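You operate a simulated robot arm through the tools that you are given. There is no shell and no other tool. Be economical: measure what you need, move in short steps, check, and stop when the job is done.

Carry out the task below with a simulated robot arm. There is one attempt and no reset: what you move stays moved.

TASK
New game: score markers back to 0 and the dial to round 1.

It is judged by the outcome, as a careful person would: the job done as asked, and still so three seconds after it is handed in. It fails if anything else is knocked over, pushed out of place, dropped, spilled or broken.

THE ROBOT
A 7-joint arm with a two-finger parallel gripper, fixed in place. Base frame: the origin is at the foot of the arm, x ahead of it, y to its left, z up; the work surface is at about z = 0.76. Lengths are in m, angles in degrees, forces in N, time in s.
With the tool pointing down near the work surface it reaches from about 0.3 to 0.7 m from the base axis. Its first joint turns from -66.0 to 66.0 degrees. Payload 1.57 kg.
Tool frame: the origin (TCP) lies between the finger pads and is the grasp point; the fingertips stand 0.03 m ahead of it; z points along the fingers, y is the line along which they close. The gripper opens to 0.11 m. The fingers are 0.024 m wide and 0.012 m thick; the gripper's body (0.048 by 0.112 m) begins 0.078 m behind the TCP.
Orientation is that of the tool frame in the base frame, as a unit quaternion [x, y, z, w]. With the fingers straight down and closing along the base's y, the tool's x points along the base's -x, its y along +y and its z along -z.

THE INTERFACE
- The arm moves only by the tool arm_command. Its arguments are lists of equal length, an entry for each row: "delta_pos": the shift along the tool's x, y, z in mm, a list of three; "dr": the turn, a rotation vector about the tool's x, y, z in degrees, a list of three. In form: {"delta_pos": [[dx, dy, dz], ...], "dr": [[ax, ay, az], ...]}. A call has 1 to 12 rows; each row shifts and turns the commanded pose from where the row before left it, along the tool's axes as they then stand. "claw" is the opening, from 0 (shut) to 1 (fully open), set as the call begins (left out, the last holds). A row lasts 0.2 s, in which the tool goes at most 0.05 m and 8.6 degrees; a call with a longer step from one row to the next is refused whole, and so is a gripper value outside its range. A pose out of reach is approached as far as the arm can. The call stops where the force on the tool passes 70 N (or 10 N more than at its start, if that is more) or the arm is blocked; 0.2 s more then pass. The fingers move at their own pace (about 0.108 m/s each) and stop on an object; they squeeze with about 31 N. The grip force told is the motor's: it shows also when the fingers shut on nothing. Time passes only in rows, and 0.2 s behind the last, so rows that do not move let the fingers close. It gives the time, the measured TCP pose, the force on the tool (base axes), the opening and the grip force at its end, in the units of the frame above (readings bear some noise).
- Cameras (640 x 400 px; columns grow to the right, rows downward): "scene" is fixed at [0.1619, -0.3899, 1.3982]; the picture's right is [0.73, -0.68, 0.00], its down [-0.38, -0.41, -0.83] and it looks along [0.57, 0.61, -0.56] (base axes); focal length 363 px, centre (320, 200). "wrist" rides on the gripper at [-0.036, 0, -0.08] in the tool frame; the picture's right is [0.00, -1.00, 0.00], its down [0.97, 0.00, -0.24] and it looks along [0.24, 0.00, 0.97] (tool axes); focal length 218 px, centre (320, 200).
- get_image(camera): a new picture of that camera. No time passes.
- pixel_to_xyz(camera, pixels): for up to 12 pixels [column, row] of the newest picture of that camera ("zoom" is the newest enlarged one), the place [x, y, z] in the base frame of the surface seen there, good to about 0.002 m, but the place of the scene camera against the robot may be out by one fixed shift of up to 0.018 m in any direction. No time passes.
- close_up(camera, box): a new picture of the part [left, top, right, bottom] of that camera's present view, enlarged. No time passes.
- finish_job(): hands the job in; it is judged then, once.

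Work in short steps. Measure before you move; look again where a grasp or a placing could have gone wrong, and mend it. You have 80 turns and 38 pictures in all, the two below and enlarged ones among them. Open the gripper and draw the arm clear of the work before you hand the job in, unless the task says otherwise; then end with one line.

The tools are called after ">>>" by a JSON object that holds its "api" and its "payload". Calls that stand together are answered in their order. arm_command: Moves the arm, as the interface text tells. Its arguments: {"type":"object","properties":{"delta_pos":{"type":"array","items":{"type":"array","items":{"type":"number"}}},"dr":{"type":"array","items":{"type":"array","items":{"type":"number"}}},"claw":{"type":"number"}},"required":["delta_pos","dr"]} The other tools are called the same way: get_image (camera) takes a picture; pixel_to_xyz (camera, pixels) gives the place of the surface under pixels of a picture; close_up (camera, box) takes an enlarged picture of a part of a camera's view; finish_job () hands the job in.

At the start:

```text
time_s: 0.0
position: [0.4144, 0.0882, 1.0737]
tool_rot: [0.0, 1.0, 0.0, 0.0]
force: [-0.5, 0.3, 0.1]
width: 0.1099
grasp_force: 0.0
```

scene: 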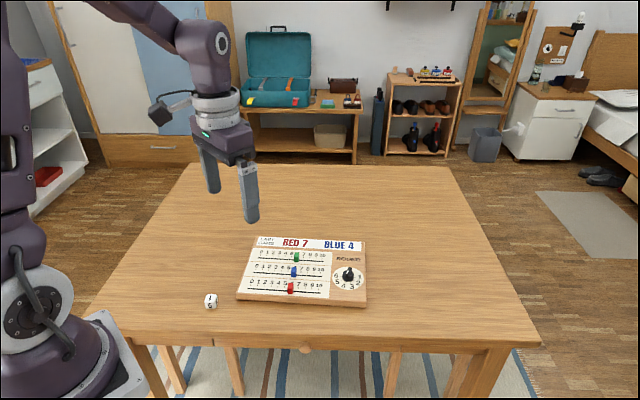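
wrist: 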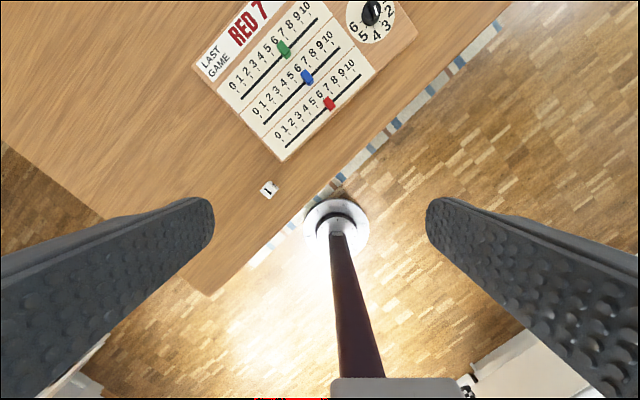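

I'll look closer at the board in both views.

>>> {"api": "close_up", "payload": {"camera": "scene", "box": [225, 225, 385, 325]}}

>>> {"api": "close_up", "payload": {"camera": "wrist", "box": [180, 0, 420, 150]}}

```text
4.00 times, centred on (305, 275) of scene
```

zoom: 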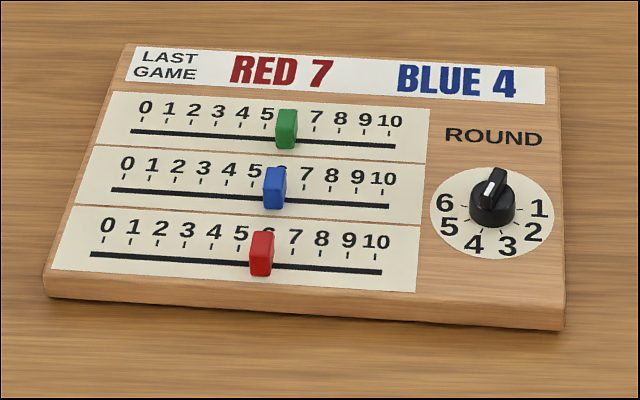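

```text
2.67 times, centred on (300, 75) of wrist
```

zoom: 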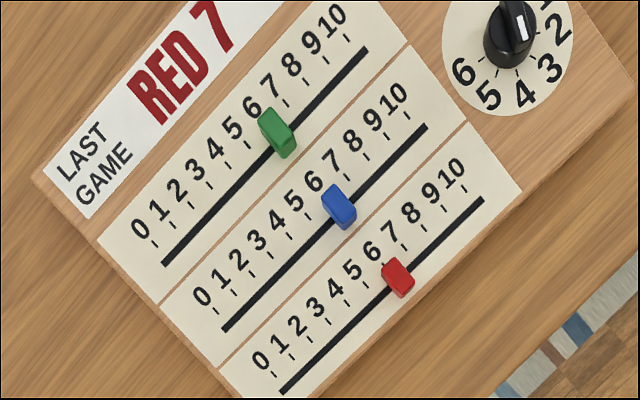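

The markers ride in slots with 0 at the left end; I'll locate them with the wrist close-up.

>>> {"api": "pixel_to_xyz", "payload": {"camera": "zoom", "pixels": [[278, 125], [338, 200], [397, 270], [165, 262], [224, 328], [283, 391], [365, 50], [425, 126], [481, 200], [510, 40], [600, 250], [630, 100]]}}

```text
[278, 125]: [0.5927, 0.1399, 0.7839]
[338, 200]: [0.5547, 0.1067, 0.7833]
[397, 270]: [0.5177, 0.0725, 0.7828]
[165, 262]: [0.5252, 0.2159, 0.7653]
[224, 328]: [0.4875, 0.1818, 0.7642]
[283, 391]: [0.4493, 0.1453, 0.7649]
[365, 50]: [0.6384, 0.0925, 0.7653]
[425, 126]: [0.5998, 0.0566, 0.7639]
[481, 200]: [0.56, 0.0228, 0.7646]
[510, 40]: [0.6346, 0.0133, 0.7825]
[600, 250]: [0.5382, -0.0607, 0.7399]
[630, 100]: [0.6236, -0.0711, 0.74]
```

I'll move above the board and turn the tool so the fingers close along the slots (about -42.4°).

>>> {"api": "arm_command", "payload": {"delta_pos": [[-28, 4, 24], [-28, 4, 24], [-28, 4, 24], [-28, 4, 24], [-28, 4, 24], [0, 0, 0], [0, 0, 0], [0, 0, 0], [0, 0, 0], [0, 0, 0], [0, 0, 0]], "dr": [[0, 0, 0], [0, 0, 0], [0, 0, 0], [0, 0, 0], [0, 0, 0], [0, 0, -8.48], [0, 0, -8.48], [0, 0, -8.48], [0, 0, -8.48], [0, 0, -8.48], [0, 0, 0]]}}

>>> {"api": "get_image", "payload": {"camera": "wrist"}}

```text
time_s: 2.4
position: [0.5559, 0.1083, 0.9533]
tool_rot: [-0.362, 0.932, 0.0, 0.0]
force: [-0.1, -0.4, 0.5]
width: 0.11
grasp_force: 0.0
```

```text
33 pictures are left
```

wrist: 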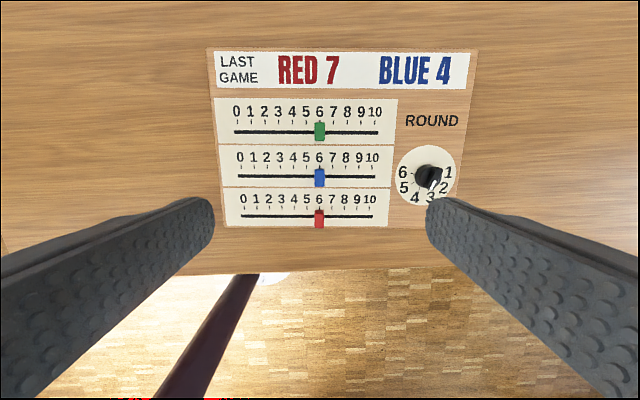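

Board is aligned. Enlarging to read the ticks, markers and knob.

>>> {"api": "close_up", "payload": {"camera": "wrist", "box": [390, 130, 470, 210]}}

>>> {"api": "close_up", "payload": {"camera": "wrist", "box": [210, 90, 402, 230]}}

```text
5.00 times, centred on (430, 170) of wrist
```

zoom: 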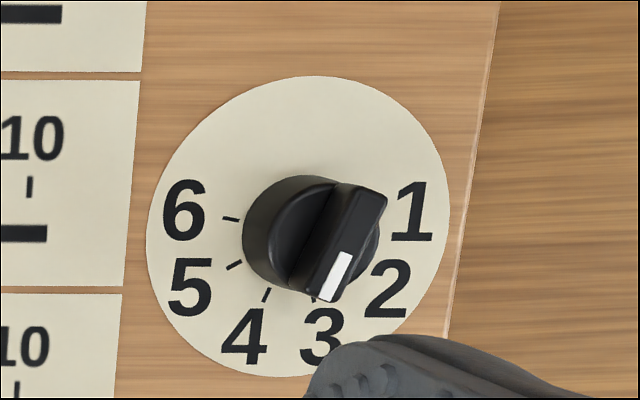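

```text
2.86 times, centred on (306, 160) of wrist
```

zoom: 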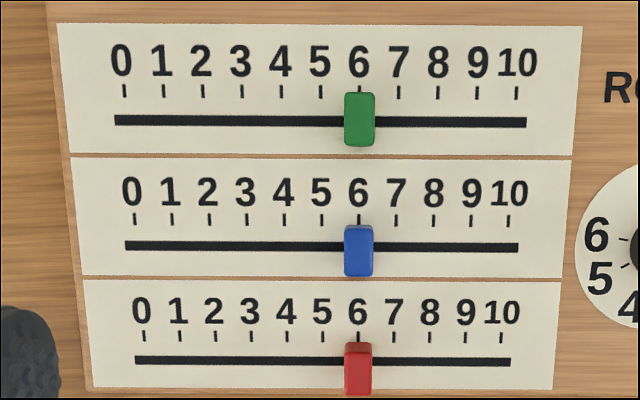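

>>> {"api": "pixel_to_xyz", "payload": {"camera": "zoom", "pixels": [[124, 90], [516, 93], [134, 219], [508, 220], [144, 336], [501, 338], [359, 106], [359, 237], [358, 352], [116, 120], [126, 245], [136, 359]]}}

>>> {"api": "pixel_to_xyz", "payload": {"camera": "wrist", "pixels": [[428, 172], [434, 184], [319, 126], [319, 171], [319, 213], [319, 141], [319, 186]]}}

```text
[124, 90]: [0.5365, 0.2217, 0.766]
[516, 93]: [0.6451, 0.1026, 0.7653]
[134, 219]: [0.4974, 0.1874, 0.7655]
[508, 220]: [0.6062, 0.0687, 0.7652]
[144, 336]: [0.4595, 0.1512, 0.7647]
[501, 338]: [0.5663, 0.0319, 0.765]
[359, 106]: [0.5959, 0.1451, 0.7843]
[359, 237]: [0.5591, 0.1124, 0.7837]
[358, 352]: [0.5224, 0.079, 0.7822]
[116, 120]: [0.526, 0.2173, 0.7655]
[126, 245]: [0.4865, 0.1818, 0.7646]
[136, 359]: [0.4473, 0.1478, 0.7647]
```

```text
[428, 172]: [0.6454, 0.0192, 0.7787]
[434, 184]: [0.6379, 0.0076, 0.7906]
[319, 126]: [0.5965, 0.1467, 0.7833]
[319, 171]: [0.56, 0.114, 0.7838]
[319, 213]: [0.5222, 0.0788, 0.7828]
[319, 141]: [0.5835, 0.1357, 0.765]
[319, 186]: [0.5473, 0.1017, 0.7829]
```

Markers are at 6, 0 lies about 96.6 mm to the left (tool +y), and the knob pointer is about at 3. I'll lower over the blue marker first with a partly open gripper.

>>> {"api": "arm_command", "payload": {"delta_pos": [[2, 0.7, 38], [0, 0, 38], [0, 0, 38], [0, 0, 30], [0, 0, 10], [0, 0, 0]], "dr": [[0, 0, 0], [0, 0, 0], [0, 0, 0], [0, 0, 0], [0, 0, 0], [0, 0, 0]], "claw": 0.4}}

>>> {"api": "get_image", "payload": {"camera": "wrist"}}

```text
time_s: 3.8
position: [0.5531, 0.1068, 0.8]
tool_rot: [-0.362, 0.932, 0.0, 0.0]
force: [0.1, -0.2, 0.5]
width: 0.0439
grasp_force: 0.0
```

```text
30 pictures are left
```

wrist: 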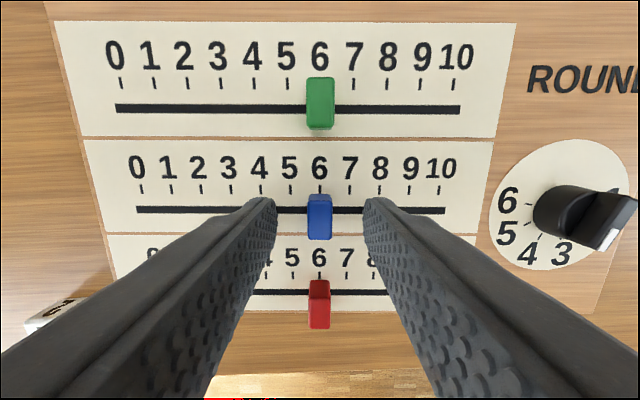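

Fingers straddle the blue marker at (320,215). Closing on it.

>>> {"api": "arm_command", "payload": {"delta_pos": [[0, 0, 0], [0, 0, 0]], "dr": [[0, 0, 0], [0, 0, 0]], "claw": 0.0}}

```text
time_s: 4.4
position: [0.5525, 0.1059, 0.7997]
tool_rot: [-0.361, 0.933, 0.0, 0.0]
force: [0.0, 0.9, 0.2]
width: 0.0106
grasp_force: 28.8
```

Gripped (10.6 mm). Sliding 96.5 mm to tool +y in gentle steps.

>>> {"api": "arm_command", "payload": {"delta_pos": [[0, 10, 0], [0, 15, 0], [0, 15, 0], [0, 15, 0], [0, 15, 0], [0, 15, 0], [0, 8, 0], [0, 3.5, 0], [0, 0, 0]], "dr": [[0, 0, 0], [0, 0, 0], [0, 0, 0], [0, 0, 0], [0, 0, 0], [0, 0, 0], [0, 0, 0], [0, 0, 0], [0, 0, 0]]}}

>>> {"api": "get_image", "payload": {"camera": "wrist"}}

```text
time_s: 6.4
position: [0.4871, 0.1784, 0.7986]
tool_rot: [-0.362, 0.932, 0.001, 0.001]
force: [9.8, 4.1, 11.7]
width: 0.0107
grasp_force: 29.0
```

```text
29 pictures are left
```

wrist: 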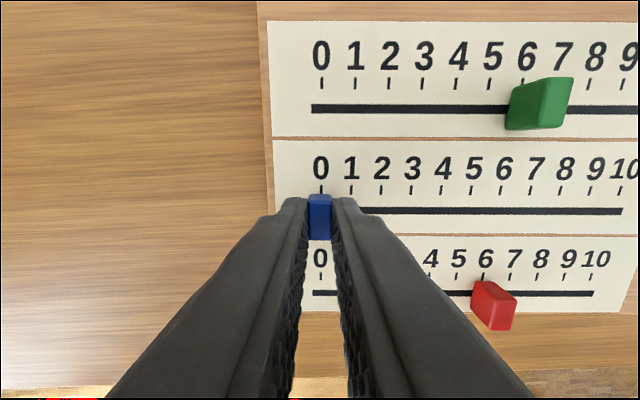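

Blue sits at 0 (s≈0.1965). Releasing, then rising.

>>> {"api": "arm_command", "payload": {"delta_pos": [[0, 0, 0], [0, 0, 0], [0, 0, 0], [0, 0, -20], [0, 0, -40], [0, 0, -40], [0, 0, 0]], "dr": [[0, 0, 0], [0, 0, 0], [0, 0, 0], [0, 0, 0], [0, 0, 0], [0, 0, 0], [0, 0, 0]], "claw": 0.4}}

>>> {"api": "close_up", "payload": {"camera": "wrist", "box": [240, 60, 480, 210]}}

```text
time_s: 8.0
position: [0.4859, 0.1799, 0.9012]
tool_rot: [-0.361, 0.933, -0.001, 0.0]
force: [0.2, 0.1, -0.4]
width: 0.0436
grasp_force: 0.2
```

```text
2.67 times, centred on (360, 135) of wrist
```

zoom: 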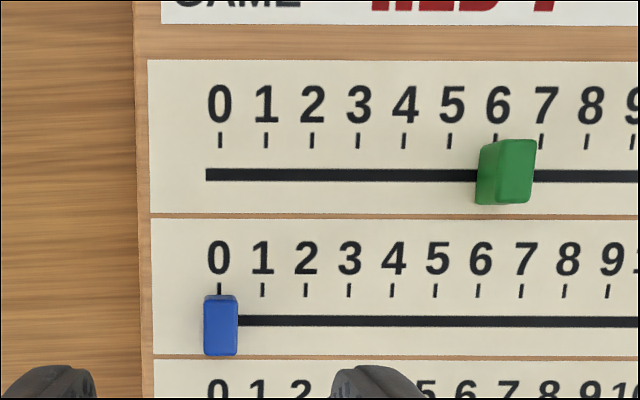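

Blue is on 0. Moving over the green marker.

>>> {"api": "arm_command", "payload": {"delta_pos": [[-18, -33, 0], [-18, -33, 0], [-18.5, -33, 0], [0, 0, 30], [0, 0, 25], [0, 0, 0]], "dr": [[0, 0, 0], [0, 0, 0], [0, 0, 0], [0, 0, 0], [0, 0, 0], [0, 0, 0]]}}

>>> {"api": "get_image", "payload": {"camera": "wrist"}}

```text
time_s: 9.4
position: [0.5941, 0.1421, 0.8444]
tool_rot: [-0.362, 0.932, 0.001, 0.001]
force: [0.2, 1.3, -0.2]
width: 0.0441
grasp_force: 0.0
```

```text
27 pictures are left
```

wrist: 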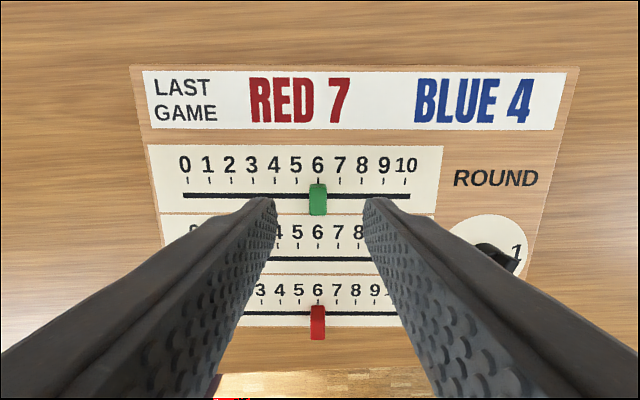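

Green is centred within 1 mm. Descending.

>>> {"api": "arm_command", "payload": {"delta_pos": [[0, 1, 25], [0, 0, 19], [0, 0, 0]], "dr": [[0, 0, 0], [0, 0, 0], [0, 0, 0]]}}

>>> {"api": "arm_command", "payload": {"delta_pos": [[0, 0, 0], [0, 0, 0]], "dr": [[0, 0, 0], [0, 0, 0]], "claw": 0.0}}

```text
time_s: 10.2
position: [0.5939, 0.1432, 0.8]
tool_rot: [-0.361, 0.933, 0.0, 0.0]
force: [0.1, 0.2, 0.5]
width: 0.0441
grasp_force: 0.1
```

```text
time_s: 10.8
position: [0.5938, 0.1442, 0.7998]
tool_rot: [-0.361, 0.932, 0.0, 0.0]
force: [0.2, 0.9, -0.2]
width: 0.0105
grasp_force: 28.3
```

Gripped green; sliding 96.5 mm.

>>> {"api": "arm_command", "payload": {"delta_pos": [[0, 10, 0], [0, 15, 0], [0, 15, 0], [0, 15, 0], [0, 15, 0], [0, 15, 0], [0, 8, 0], [0, 3.5, 0], [0, 0, 0]], "dr": [[0, 0, 0], [0, 0, 0], [0, 0, 0], [0, 0, 0], [0, 0, 0], [0, 0, 0], [0, 0, 0], [0, 0, 0], [0, 0, 0]]}}

>>> {"api": "close_up", "payload": {"camera": "wrist", "box": [240, 130, 400, 230]}}

```text
time_s: 12.8
position: [0.529, 0.2156, 0.8004]
tool_rot: [-0.361, 0.932, 0.0, -0.001]
force: [-0.1, 0.3, -0.6]
width: 0.0102
grasp_force: 28.1
```

```text
4.00 times, centred on (320, 180) of wrist
```

zoom: 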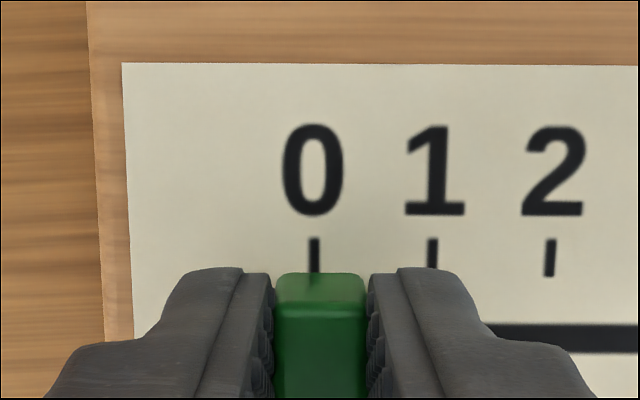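

Green is ~0.8 mm right of the 0 tick; a small nudge, then release and rise.

>>> {"api": "arm_command", "payload": {"delta_pos": [[0, 0.7, 0], [0, 0, 0]], "dr": [[0, 0, 0], [0, 0, 0]]}}

>>> {"api": "arm_command", "payload": {"delta_pos": [[0, 0, 0], [0, 0, 0], [0, 0, 0], [0, 0, -20], [0, 0, -40], [0, 0, -40], [0, 0, 0]], "dr": [[0, 0, 0], [0, 0, 0], [0, 0, 0], [0, 0, 0], [0, 0, 0], [0, 0, 0], [0, 0, 0]], "claw": 0.4}}

```text
time_s: 13.4
position: [0.5288, 0.2152, 0.8014]
tool_rot: [-0.362, 0.932, 0.001, -0.001]
force: [0.2, -0.9, -1.0]
width: 0.0108
grasp_force: 28.7
```

```text
time_s: 15.0
position: [0.5283, 0.2141, 0.8994]
tool_rot: [-0.362, 0.932, 0.0, -0.001]
force: [0.0, -0.4, -0.2]
width: 0.0437
grasp_force: 0.0
```

Moving over the red marker.

>>> {"api": "arm_command", "payload": {"delta_pos": [[26.1, -24, 0], [26.1, -24, 0], [26.1, -24, 0], [26.1, -24, 0], [0, 0, 30], [0, 0, 25], [0, 0, 0]], "dr": [[0, 0, 0], [0, 0, 0], [0, 0, 0], [0, 0, 0], [0, 0, 0], [0, 0, 0], [0, 0, 0]]}}

>>> {"api": "get_image", "payload": {"camera": "wrist"}}

```text
time_s: 16.6
position: [0.5175, 0.0722, 0.8452]
tool_rot: [-0.361, 0.933, 0.0, -0.001]
force: [0.3, 0.2, 0.0]
width: 0.044
grasp_force: 0.0
```

```text
25 pictures are left
```

wrist: 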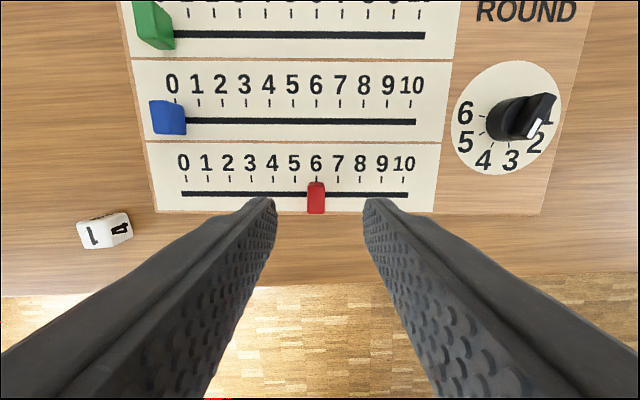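

>>> {"api": "pixel_to_xyz", "payload": {"camera": "wrist", "pixels": [[95, 234], [120, 220], [118, 240], [155, 205]]}}

>>> {"api": "arm_command", "payload": {"delta_pos": [[0, 2, 25], [0, 0, 20], [0, 0, 0]], "dr": [[0, 0, 0], [0, 0, 0], [0, 0, 0]]}}

>>> {"api": "arm_command", "payload": {"delta_pos": [[0, 0, 0], [0, 0, 0]], "dr": [[0, 0, 0], [0, 0, 0]], "claw": 0.0}}

```text
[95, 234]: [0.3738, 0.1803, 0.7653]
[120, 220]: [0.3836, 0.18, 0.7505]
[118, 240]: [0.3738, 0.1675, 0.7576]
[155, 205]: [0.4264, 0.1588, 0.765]
```

```text
time_s: 17.4
position: [0.5131, 0.0739, 0.7983]
tool_rot: [-0.361, 0.932, 0.0, 0.001]
force: [0.1, 0.0, 0.7]
width: 0.044
grasp_force: 0.0
```

```text
time_s: 18.0
position: [0.5124, 0.0729, 0.8005]
tool_rot: [-0.361, 0.932, 0.001, 0.0]
force: [0.6, -0.2, -0.3]
width: 0.0106
grasp_force: 28.7
```

Die is well clear. Sliding red 96 mm.

>>> {"api": "arm_command", "payload": {"delta_pos": [[0, 10, 0], [0, 15, 0], [0, 15, 0], [0, 15, 0], [0, 15, 0], [0, 15, 0], [0, 8, 0], [0, 3, 0], [0, 0, 0]], "dr": [[0, 0, 0], [0, 0, 0], [0, 0, 0], [0, 0, 0], [0, 0, 0], [0, 0, 0], [0, 0, 0], [0, 0, 0], [0, 0, 0]]}}

>>> {"api": "close_up", "payload": {"camera": "wrist", "box": [240, 130, 400, 230]}}

```text
time_s: 20.0
position: [0.4486, 0.1455, 0.8009]
tool_rot: [-0.361, 0.933, 0.0, 0.0]
force: [-0.5, -0.8, -0.9]
width: 0.0107
grasp_force: 28.6
```

```text
4.00 times, centred on (320, 180) of wrist
```

zoom: 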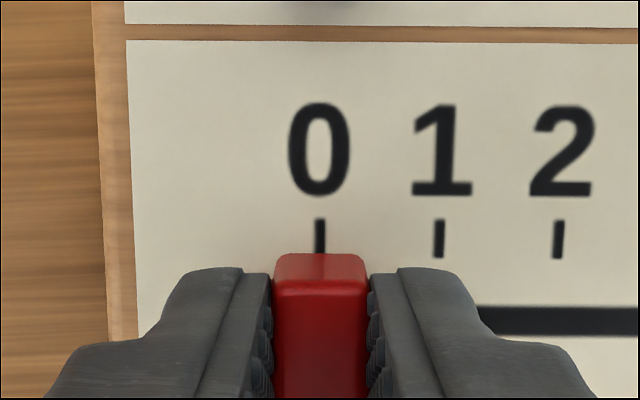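

Red is exactly on 0. Release, rise and go over the knob.

>>> {"api": "arm_command", "payload": {"delta_pos": [[0, 0, 0], [0, 0, 0], [0, 0, 0], [0, 0, -20], [0, 0, -40], [0, 0, -40], [-12, -44, 0], [-12, -44, 0], [-12, -44, 0], [-12, -44, 0], [-12, -44, 0], [0, 0, 0]], "dr": [[0, 0, 0], [0, 0, 0], [0, 0, 0], [0, 0, 0], [0, 0, 0], [0, 0, 0], [0, 0, 0], [0, 0, 0], [0, 0, 0], [0, 0, 0], [0, 0, 0], [0, 0, 0]], "claw": 0.4}}

>>> {"api": "get_image", "payload": {"camera": "wrist"}}

>>> {"api": "close_up", "payload": {"camera": "wrist", "box": [256, 100, 384, 180]}}

```text
time_s: 22.6
position: [0.6429, 0.0214, 0.9026]
tool_rot: [-0.362, 0.932, -0.001, 0.0]
force: [0.0, -1.1, 0.2]
width: 0.0439
grasp_force: 0.0
```

```text
23 pictures are left
```

wrist: 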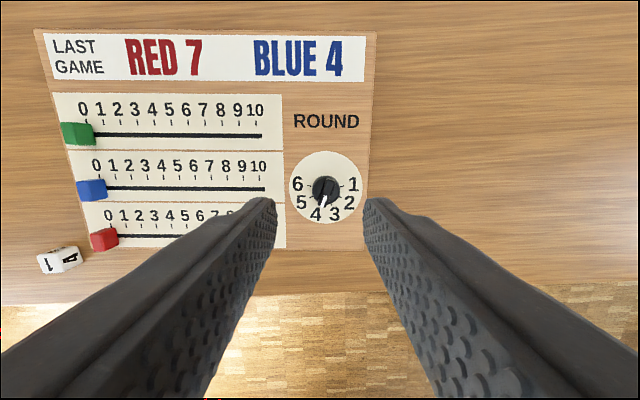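

```text
5.00 times, centred on (320, 140) of wrist
```

zoom: 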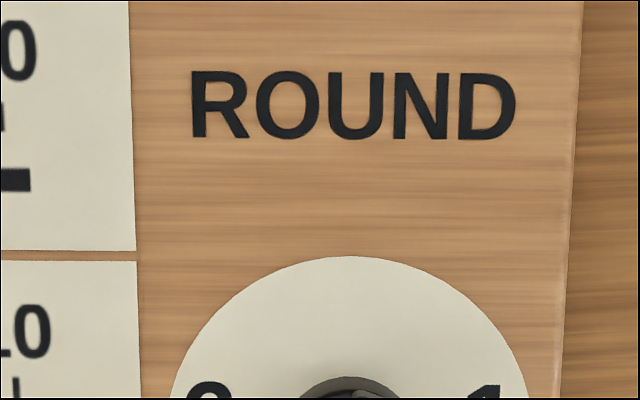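

>>> {"api": "close_up", "payload": {"camera": "wrist", "box": [278, 145, 374, 229]}}

```text
4.76 times, centred on (326, 187) of wrist
```

zoom: 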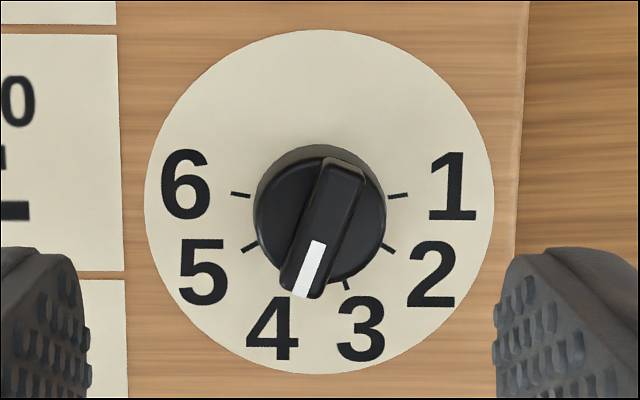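

The pointer (white mark) is at 4, ticks step about 38°, so it needs ~114° counter-clockwise to 1. Measuring the knob.

>>> {"api": "pixel_to_xyz", "payload": {"camera": "zoom", "pixels": [[343, 165], [312, 250], [300, 288], [290, 195], [370, 220], [325, 230], [241, 194], [398, 196], [346, 283], [249, 247], [389, 247], [319, 100]]}}

>>> {"api": "arm_command", "payload": {"delta_pos": [[0, 0, 0], [0, 0, 0], [0, 0, 0], [0, 0, 0], [0, 0, 0], [0, 0, 0], [0, 0, 0], [0, 0, 0], [0, 0, 0], [0, 0, 0], [0, 0, 0], [0, 0, 0]], "dr": [[0, 0, -8.4], [0, 0, -8.4], [0, 0, -8.4], [0, 0, -8.4], [0, 0, -8.4], [0, 0, -8.4], [0, 0, -8.4], [0, 0, -8.4], [0, 0, -8.4], [0, 0, -8.4], [0, 0, -8.4], [0, 0, -8.4]]}}

```text
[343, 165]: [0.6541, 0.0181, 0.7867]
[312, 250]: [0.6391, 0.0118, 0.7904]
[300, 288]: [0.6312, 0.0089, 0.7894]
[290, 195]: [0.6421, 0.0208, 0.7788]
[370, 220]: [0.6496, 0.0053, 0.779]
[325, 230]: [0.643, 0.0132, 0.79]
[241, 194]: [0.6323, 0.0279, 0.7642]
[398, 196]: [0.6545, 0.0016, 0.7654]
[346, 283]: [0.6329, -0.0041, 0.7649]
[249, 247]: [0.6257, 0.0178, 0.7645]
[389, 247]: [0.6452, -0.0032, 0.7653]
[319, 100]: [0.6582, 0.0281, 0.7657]
```

```text
time_s: 25.2
position: [0.6421, 0.0238, 0.8992]
tool_rot: [0.949, -0.315, 0.001, 0.0]
force: [0.5, 0.5, 0.3]
width: 0.0441
grasp_force: 0.0
```

The air test reaches -143°, so the turn is feasible. Knob centre ≈ (0.642, 0.013), bar top 0.790, disk top 0.779. Turning back to align with the bar (-21.8°).

>>> {"api": "arm_command", "payload": {"delta_pos": [[0, 0, 0], [0, 0, 0], [0, 0, 0], [0, 0, 0], [0, 0, 0], [0, 0, 0], [0, 0, 0], [0, 0, 0], [0, 0, 0], [0, 0, 0], [0, 0, 0], [0, 0, 0]], "dr": [[0, 0, 8.5], [0, 0, 8.5], [0, 0, 8.5], [0, 0, 8.5], [0, 0, 8.5], [0, 0, 8.5], [0, 0, 8.5], [0, 0, 8.5], [0, 0, 8.5], [0, 0, 8.5], [0, 0, 8.5], [0, 0, 8.5]]}}

>>> {"api": "arm_command", "payload": {"delta_pos": [[0, 0, 0], [0, 0, 0], [0, 0, 0], [0, 0, 0]], "dr": [[0, 0, 8.5], [0, 0, 8.5], [0, 0, 2.4], [0, 0, 0]]}}

```text
time_s: 27.8
position: [0.6414, 0.0239, 0.9002]
tool_rot: [-0.351, 0.936, 0.001, 0.0]
force: [0.1, 0.5, -0.1]
width: 0.0438
grasp_force: 0.1
```

```text
time_s: 28.8
position: [0.642, 0.0243, 0.9006]
tool_rot: [-0.189, 0.982, -0.001, 0.0]
force: [0.0, 0.5, -0.8]
width: 0.044
grasp_force: 0.0
```

Shift 11 mm in -y, descend part-way and look.

>>> {"api": "arm_command", "payload": {"delta_pos": [[4.1, -10.2, 0], [0, 0, 30], [0, 0, 25], [0, 0, 0]], "dr": [[0, 0, 0], [0, 0, 0], [0, 0, 0], [0, 0, 0]]}}

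>>> {"api": "get_image", "payload": {"camera": "wrist"}}

```text
time_s: 29.8
position: [0.6427, 0.0126, 0.8449]
tool_rot: [-0.189, 0.982, 0.0, -0.001]
force: [0.3, -0.8, -0.8]
width: 0.0439
grasp_force: 0.1
```

```text
20 pictures are left
```

wrist: 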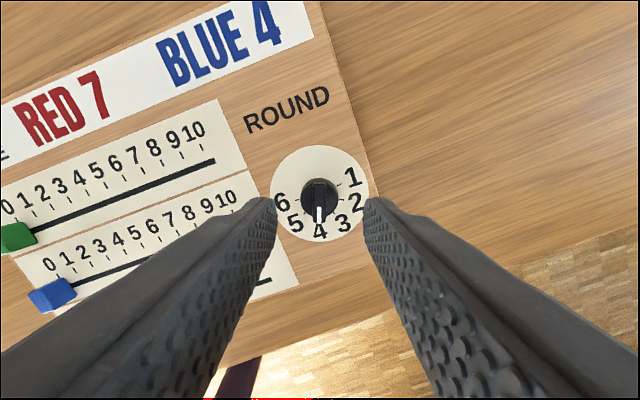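

Knob bar is centred at column 320 and upright between the fingers, pointer clearly at 4. Descending to TCP z≈0.811.

>>> {"api": "arm_command", "payload": {"delta_pos": [[0, 0, 20], [0, 0, 13.5], [0, 0, 0]], "dr": [[0, 0, 0], [0, 0, 0], [0, 0, 0]]}}

>>> {"api": "arm_command", "payload": {"delta_pos": [[0, 0, 0], [0, 0, 0]], "dr": [[0, 0, 0], [0, 0, 0]], "claw": 0.0}}

>>> {"api": "close_up", "payload": {"camera": "wrist", "box": [240, 130, 400, 230]}}

```text
time_s: 30.6
position: [0.6429, 0.0124, 0.8116]
tool_rot: [-0.189, 0.982, 0.0, 0.0]
force: [0.8, 0.9, -0.1]
width: 0.044
grasp_force: 0.1
```

```text
time_s: 31.2
position: [0.6428, 0.0138, 0.8121]
tool_rot: [-0.189, 0.982, 0.001, 0.0]
force: [0.9, -0.1, 0.4]
width: 0.0085
grasp_force: 27.4
```

```text
4.00 times, centred on (320, 180) of wrist
```

zoom: 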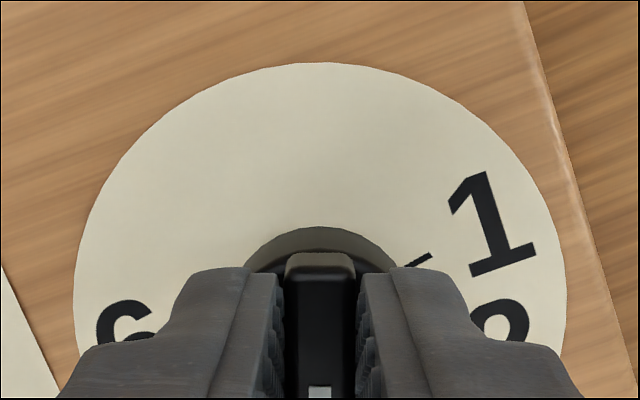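

Bar gripped (8.5 mm). Turning counter-clockwise 80° first.

>>> {"api": "arm_command", "payload": {"delta_pos": [[0, 0, 0], [0, 0, 0], [0, 0, 0], [0, 0, 0], [0, 0, 0], [0, 0, 0], [0, 0, 0], [0, 0, 0], [0, 0, 0], [0, 0, 0], [0, 0, 0]], "dr": [[0, 0, -8], [0, 0, -8], [0, 0, -8], [0, 0, -8], [0, 0, -8], [0, 0, -8], [0, 0, -8], [0, 0, -8], [0, 0, -8], [0, 0, -8], [0, 0, 0]]}}

>>> {"api": "get_image", "payload": {"camera": "wrist"}}

```text
time_s: 33.6
position: [0.643, 0.0125, 0.8123]
tool_rot: [0.776, -0.63, 0.001, 0.0]
force: [0.5, -2.0, 0.7]
width: 0.0085
grasp_force: 27.8
```

```text
18 pictures are left
```

wrist: 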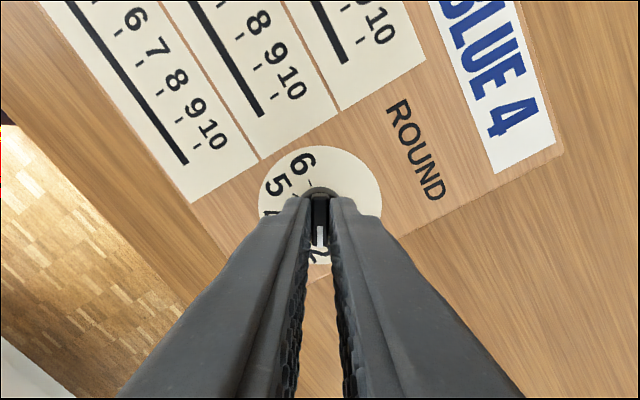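

Knob turned with the gripper, now at 2 — step is 40°. Turning 40° more, then releasing and rising.

>>> {"api": "arm_command", "payload": {"delta_pos": [[0, 0, 0], [0, 0, 0], [0, 0, 0], [0, 0, 0], [0, 0, 0], [0, 0, 0]], "dr": [[0, 0, -8], [0, 0, -8], [0, 0, -8], [0, 0, -8], [0, 0, -8], [0, 0, 0]]}}

>>> {"api": "arm_command", "payload": {"delta_pos": [[0, 0, 0], [0, 0, 0], [0, 0, 0], [0, 0, -20], [0, 0, -40], [0, 0, -40], [0, 0, 0]], "dr": [[0, 0, 0], [0, 0, 0], [0, 0, 0], [0, 0, 0], [0, 0, 0], [0, 0, 0], [0, 0, 0]], "claw": 0.4}}

>>> {"api": "get_image", "payload": {"camera": "wrist"}}

>>> {"api": "close_up", "payload": {"camera": "wrist", "box": [256, 150, 384, 250]}}

```text
time_s: 35.0
position: [0.6416, 0.012, 0.8108]
tool_rot: [0.945, -0.326, 0.0, 0.0]
force: [0.5, 0.9, -0.9]
width: 0.0086
grasp_force: 27.2
```

```text
time_s: 36.6
position: [0.6421, 0.0124, 0.9113]
tool_rot: [0.945, -0.327, 0.0, 0.0]
force: [-0.2, 0.5, -0.3]
width: 0.0439
grasp_force: 0.0
```

```text
17 pictures are left
```

wrist: 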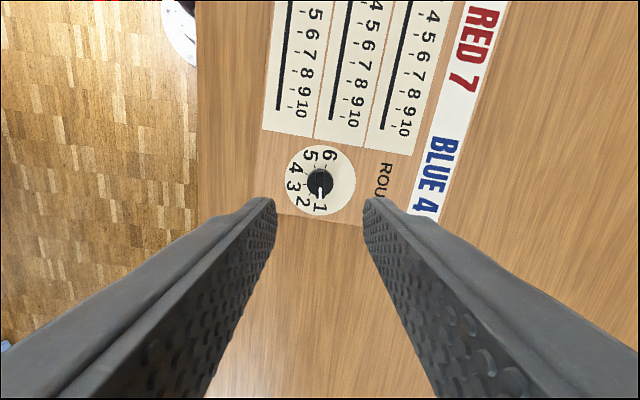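

```text
4.00 times, centred on (320, 200) of wrist
```

zoom: 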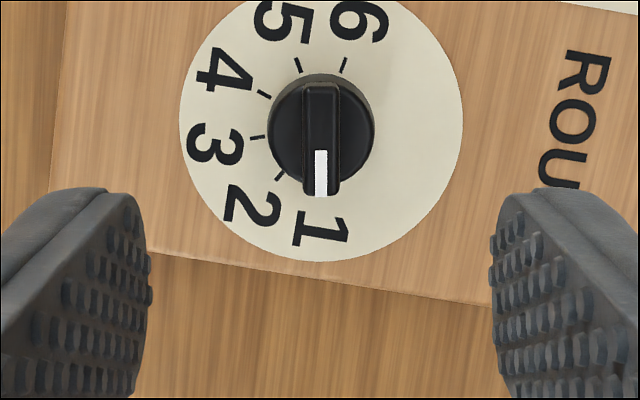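

Pointer is on 1. Drawing the arm up and back, unwinding the turn, then a final check.

>>> {"api": "arm_command", "payload": {"delta_pos": [[0, 0, -40], [0, 0, -40], [0, 0, -40], [0, 0, 0], [0, 0, 0], [0, 0, 0], [0, 0, 0], [0, 0, 0], [0, 0, 0], [0, 0, 0], [0, 0, 0], [0, 0, 0]], "dr": [[0, 0, 8.5], [0, 0, 8.5], [0, 0, 8.5], [0, 0, 8.5], [0, 0, 8.5], [0, 0, 8.5], [0, 0, 8.5], [0, 0, 8.5], [0, 0, 8.5], [0, 0, 8.5], [0, 0, 8.5], [0, 0, 5.9]], "claw": 1.0}}

>>> {"api": "arm_command", "payload": {"delta_pos": [[30, 30, 0], [30, 30, 0], [30, 30, 0], [0, 0, 0]], "dr": [[0, 0, 0], [0, 0, 0], [0, 0, 0], [0, 0, 0]]}}

>>> {"api": "close_up", "payload": {"camera": "scene", "box": [193, 225, 385, 345]}}

>>> {"api": "get_image", "payload": {"camera": "wrist"}}

```text
time_s: 39.2
position: [0.6427, 0.0111, 1.0324]
tool_rot: [-0.361, 0.933, 0.0, 0.0]
force: [-0.2, 0.4, -0.7]
width: 0.1099
grasp_force: 0.0
```

```text
time_s: 40.2
position: [0.5159, 0.0192, 1.0338]
tool_rot: [-0.361, 0.932, 0.0, 0.0]
force: [0.6, 0.2, 0.0]
width: 0.11
grasp_force: 0.1
```

```text
3.33 times, centred on (289, 285) of scene
```

zoom: 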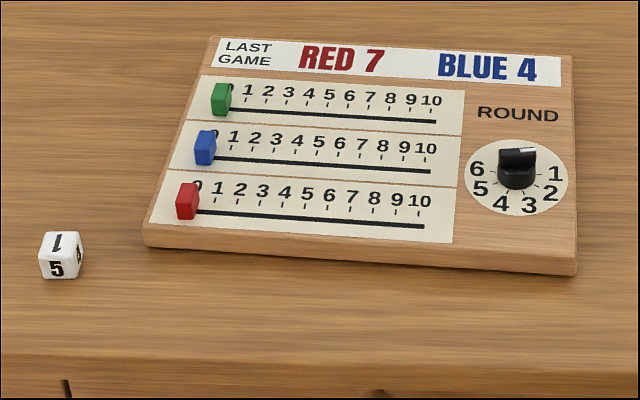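

```text
14 pictures are left
```

wrist: 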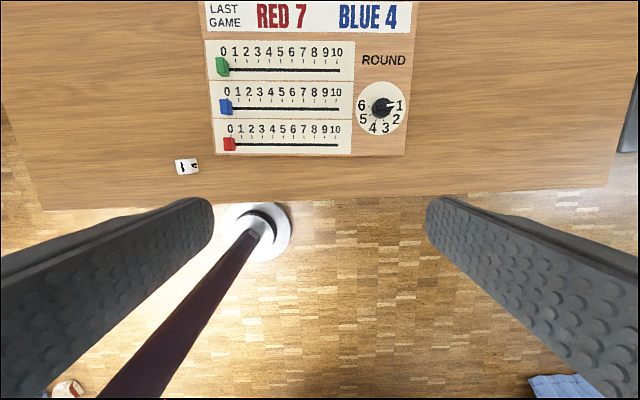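

All three markers sit at 0, the dial points to 1, and the board and die haven't moved. Handing in.

>>> {"api": "finish_job", "payload": {}}

```text
The job is handed in.
```

The green, blue and red score markers are at 0 and the dial is on round 1; nothing else on the table was moved, and the arm is clear with the gripper open.
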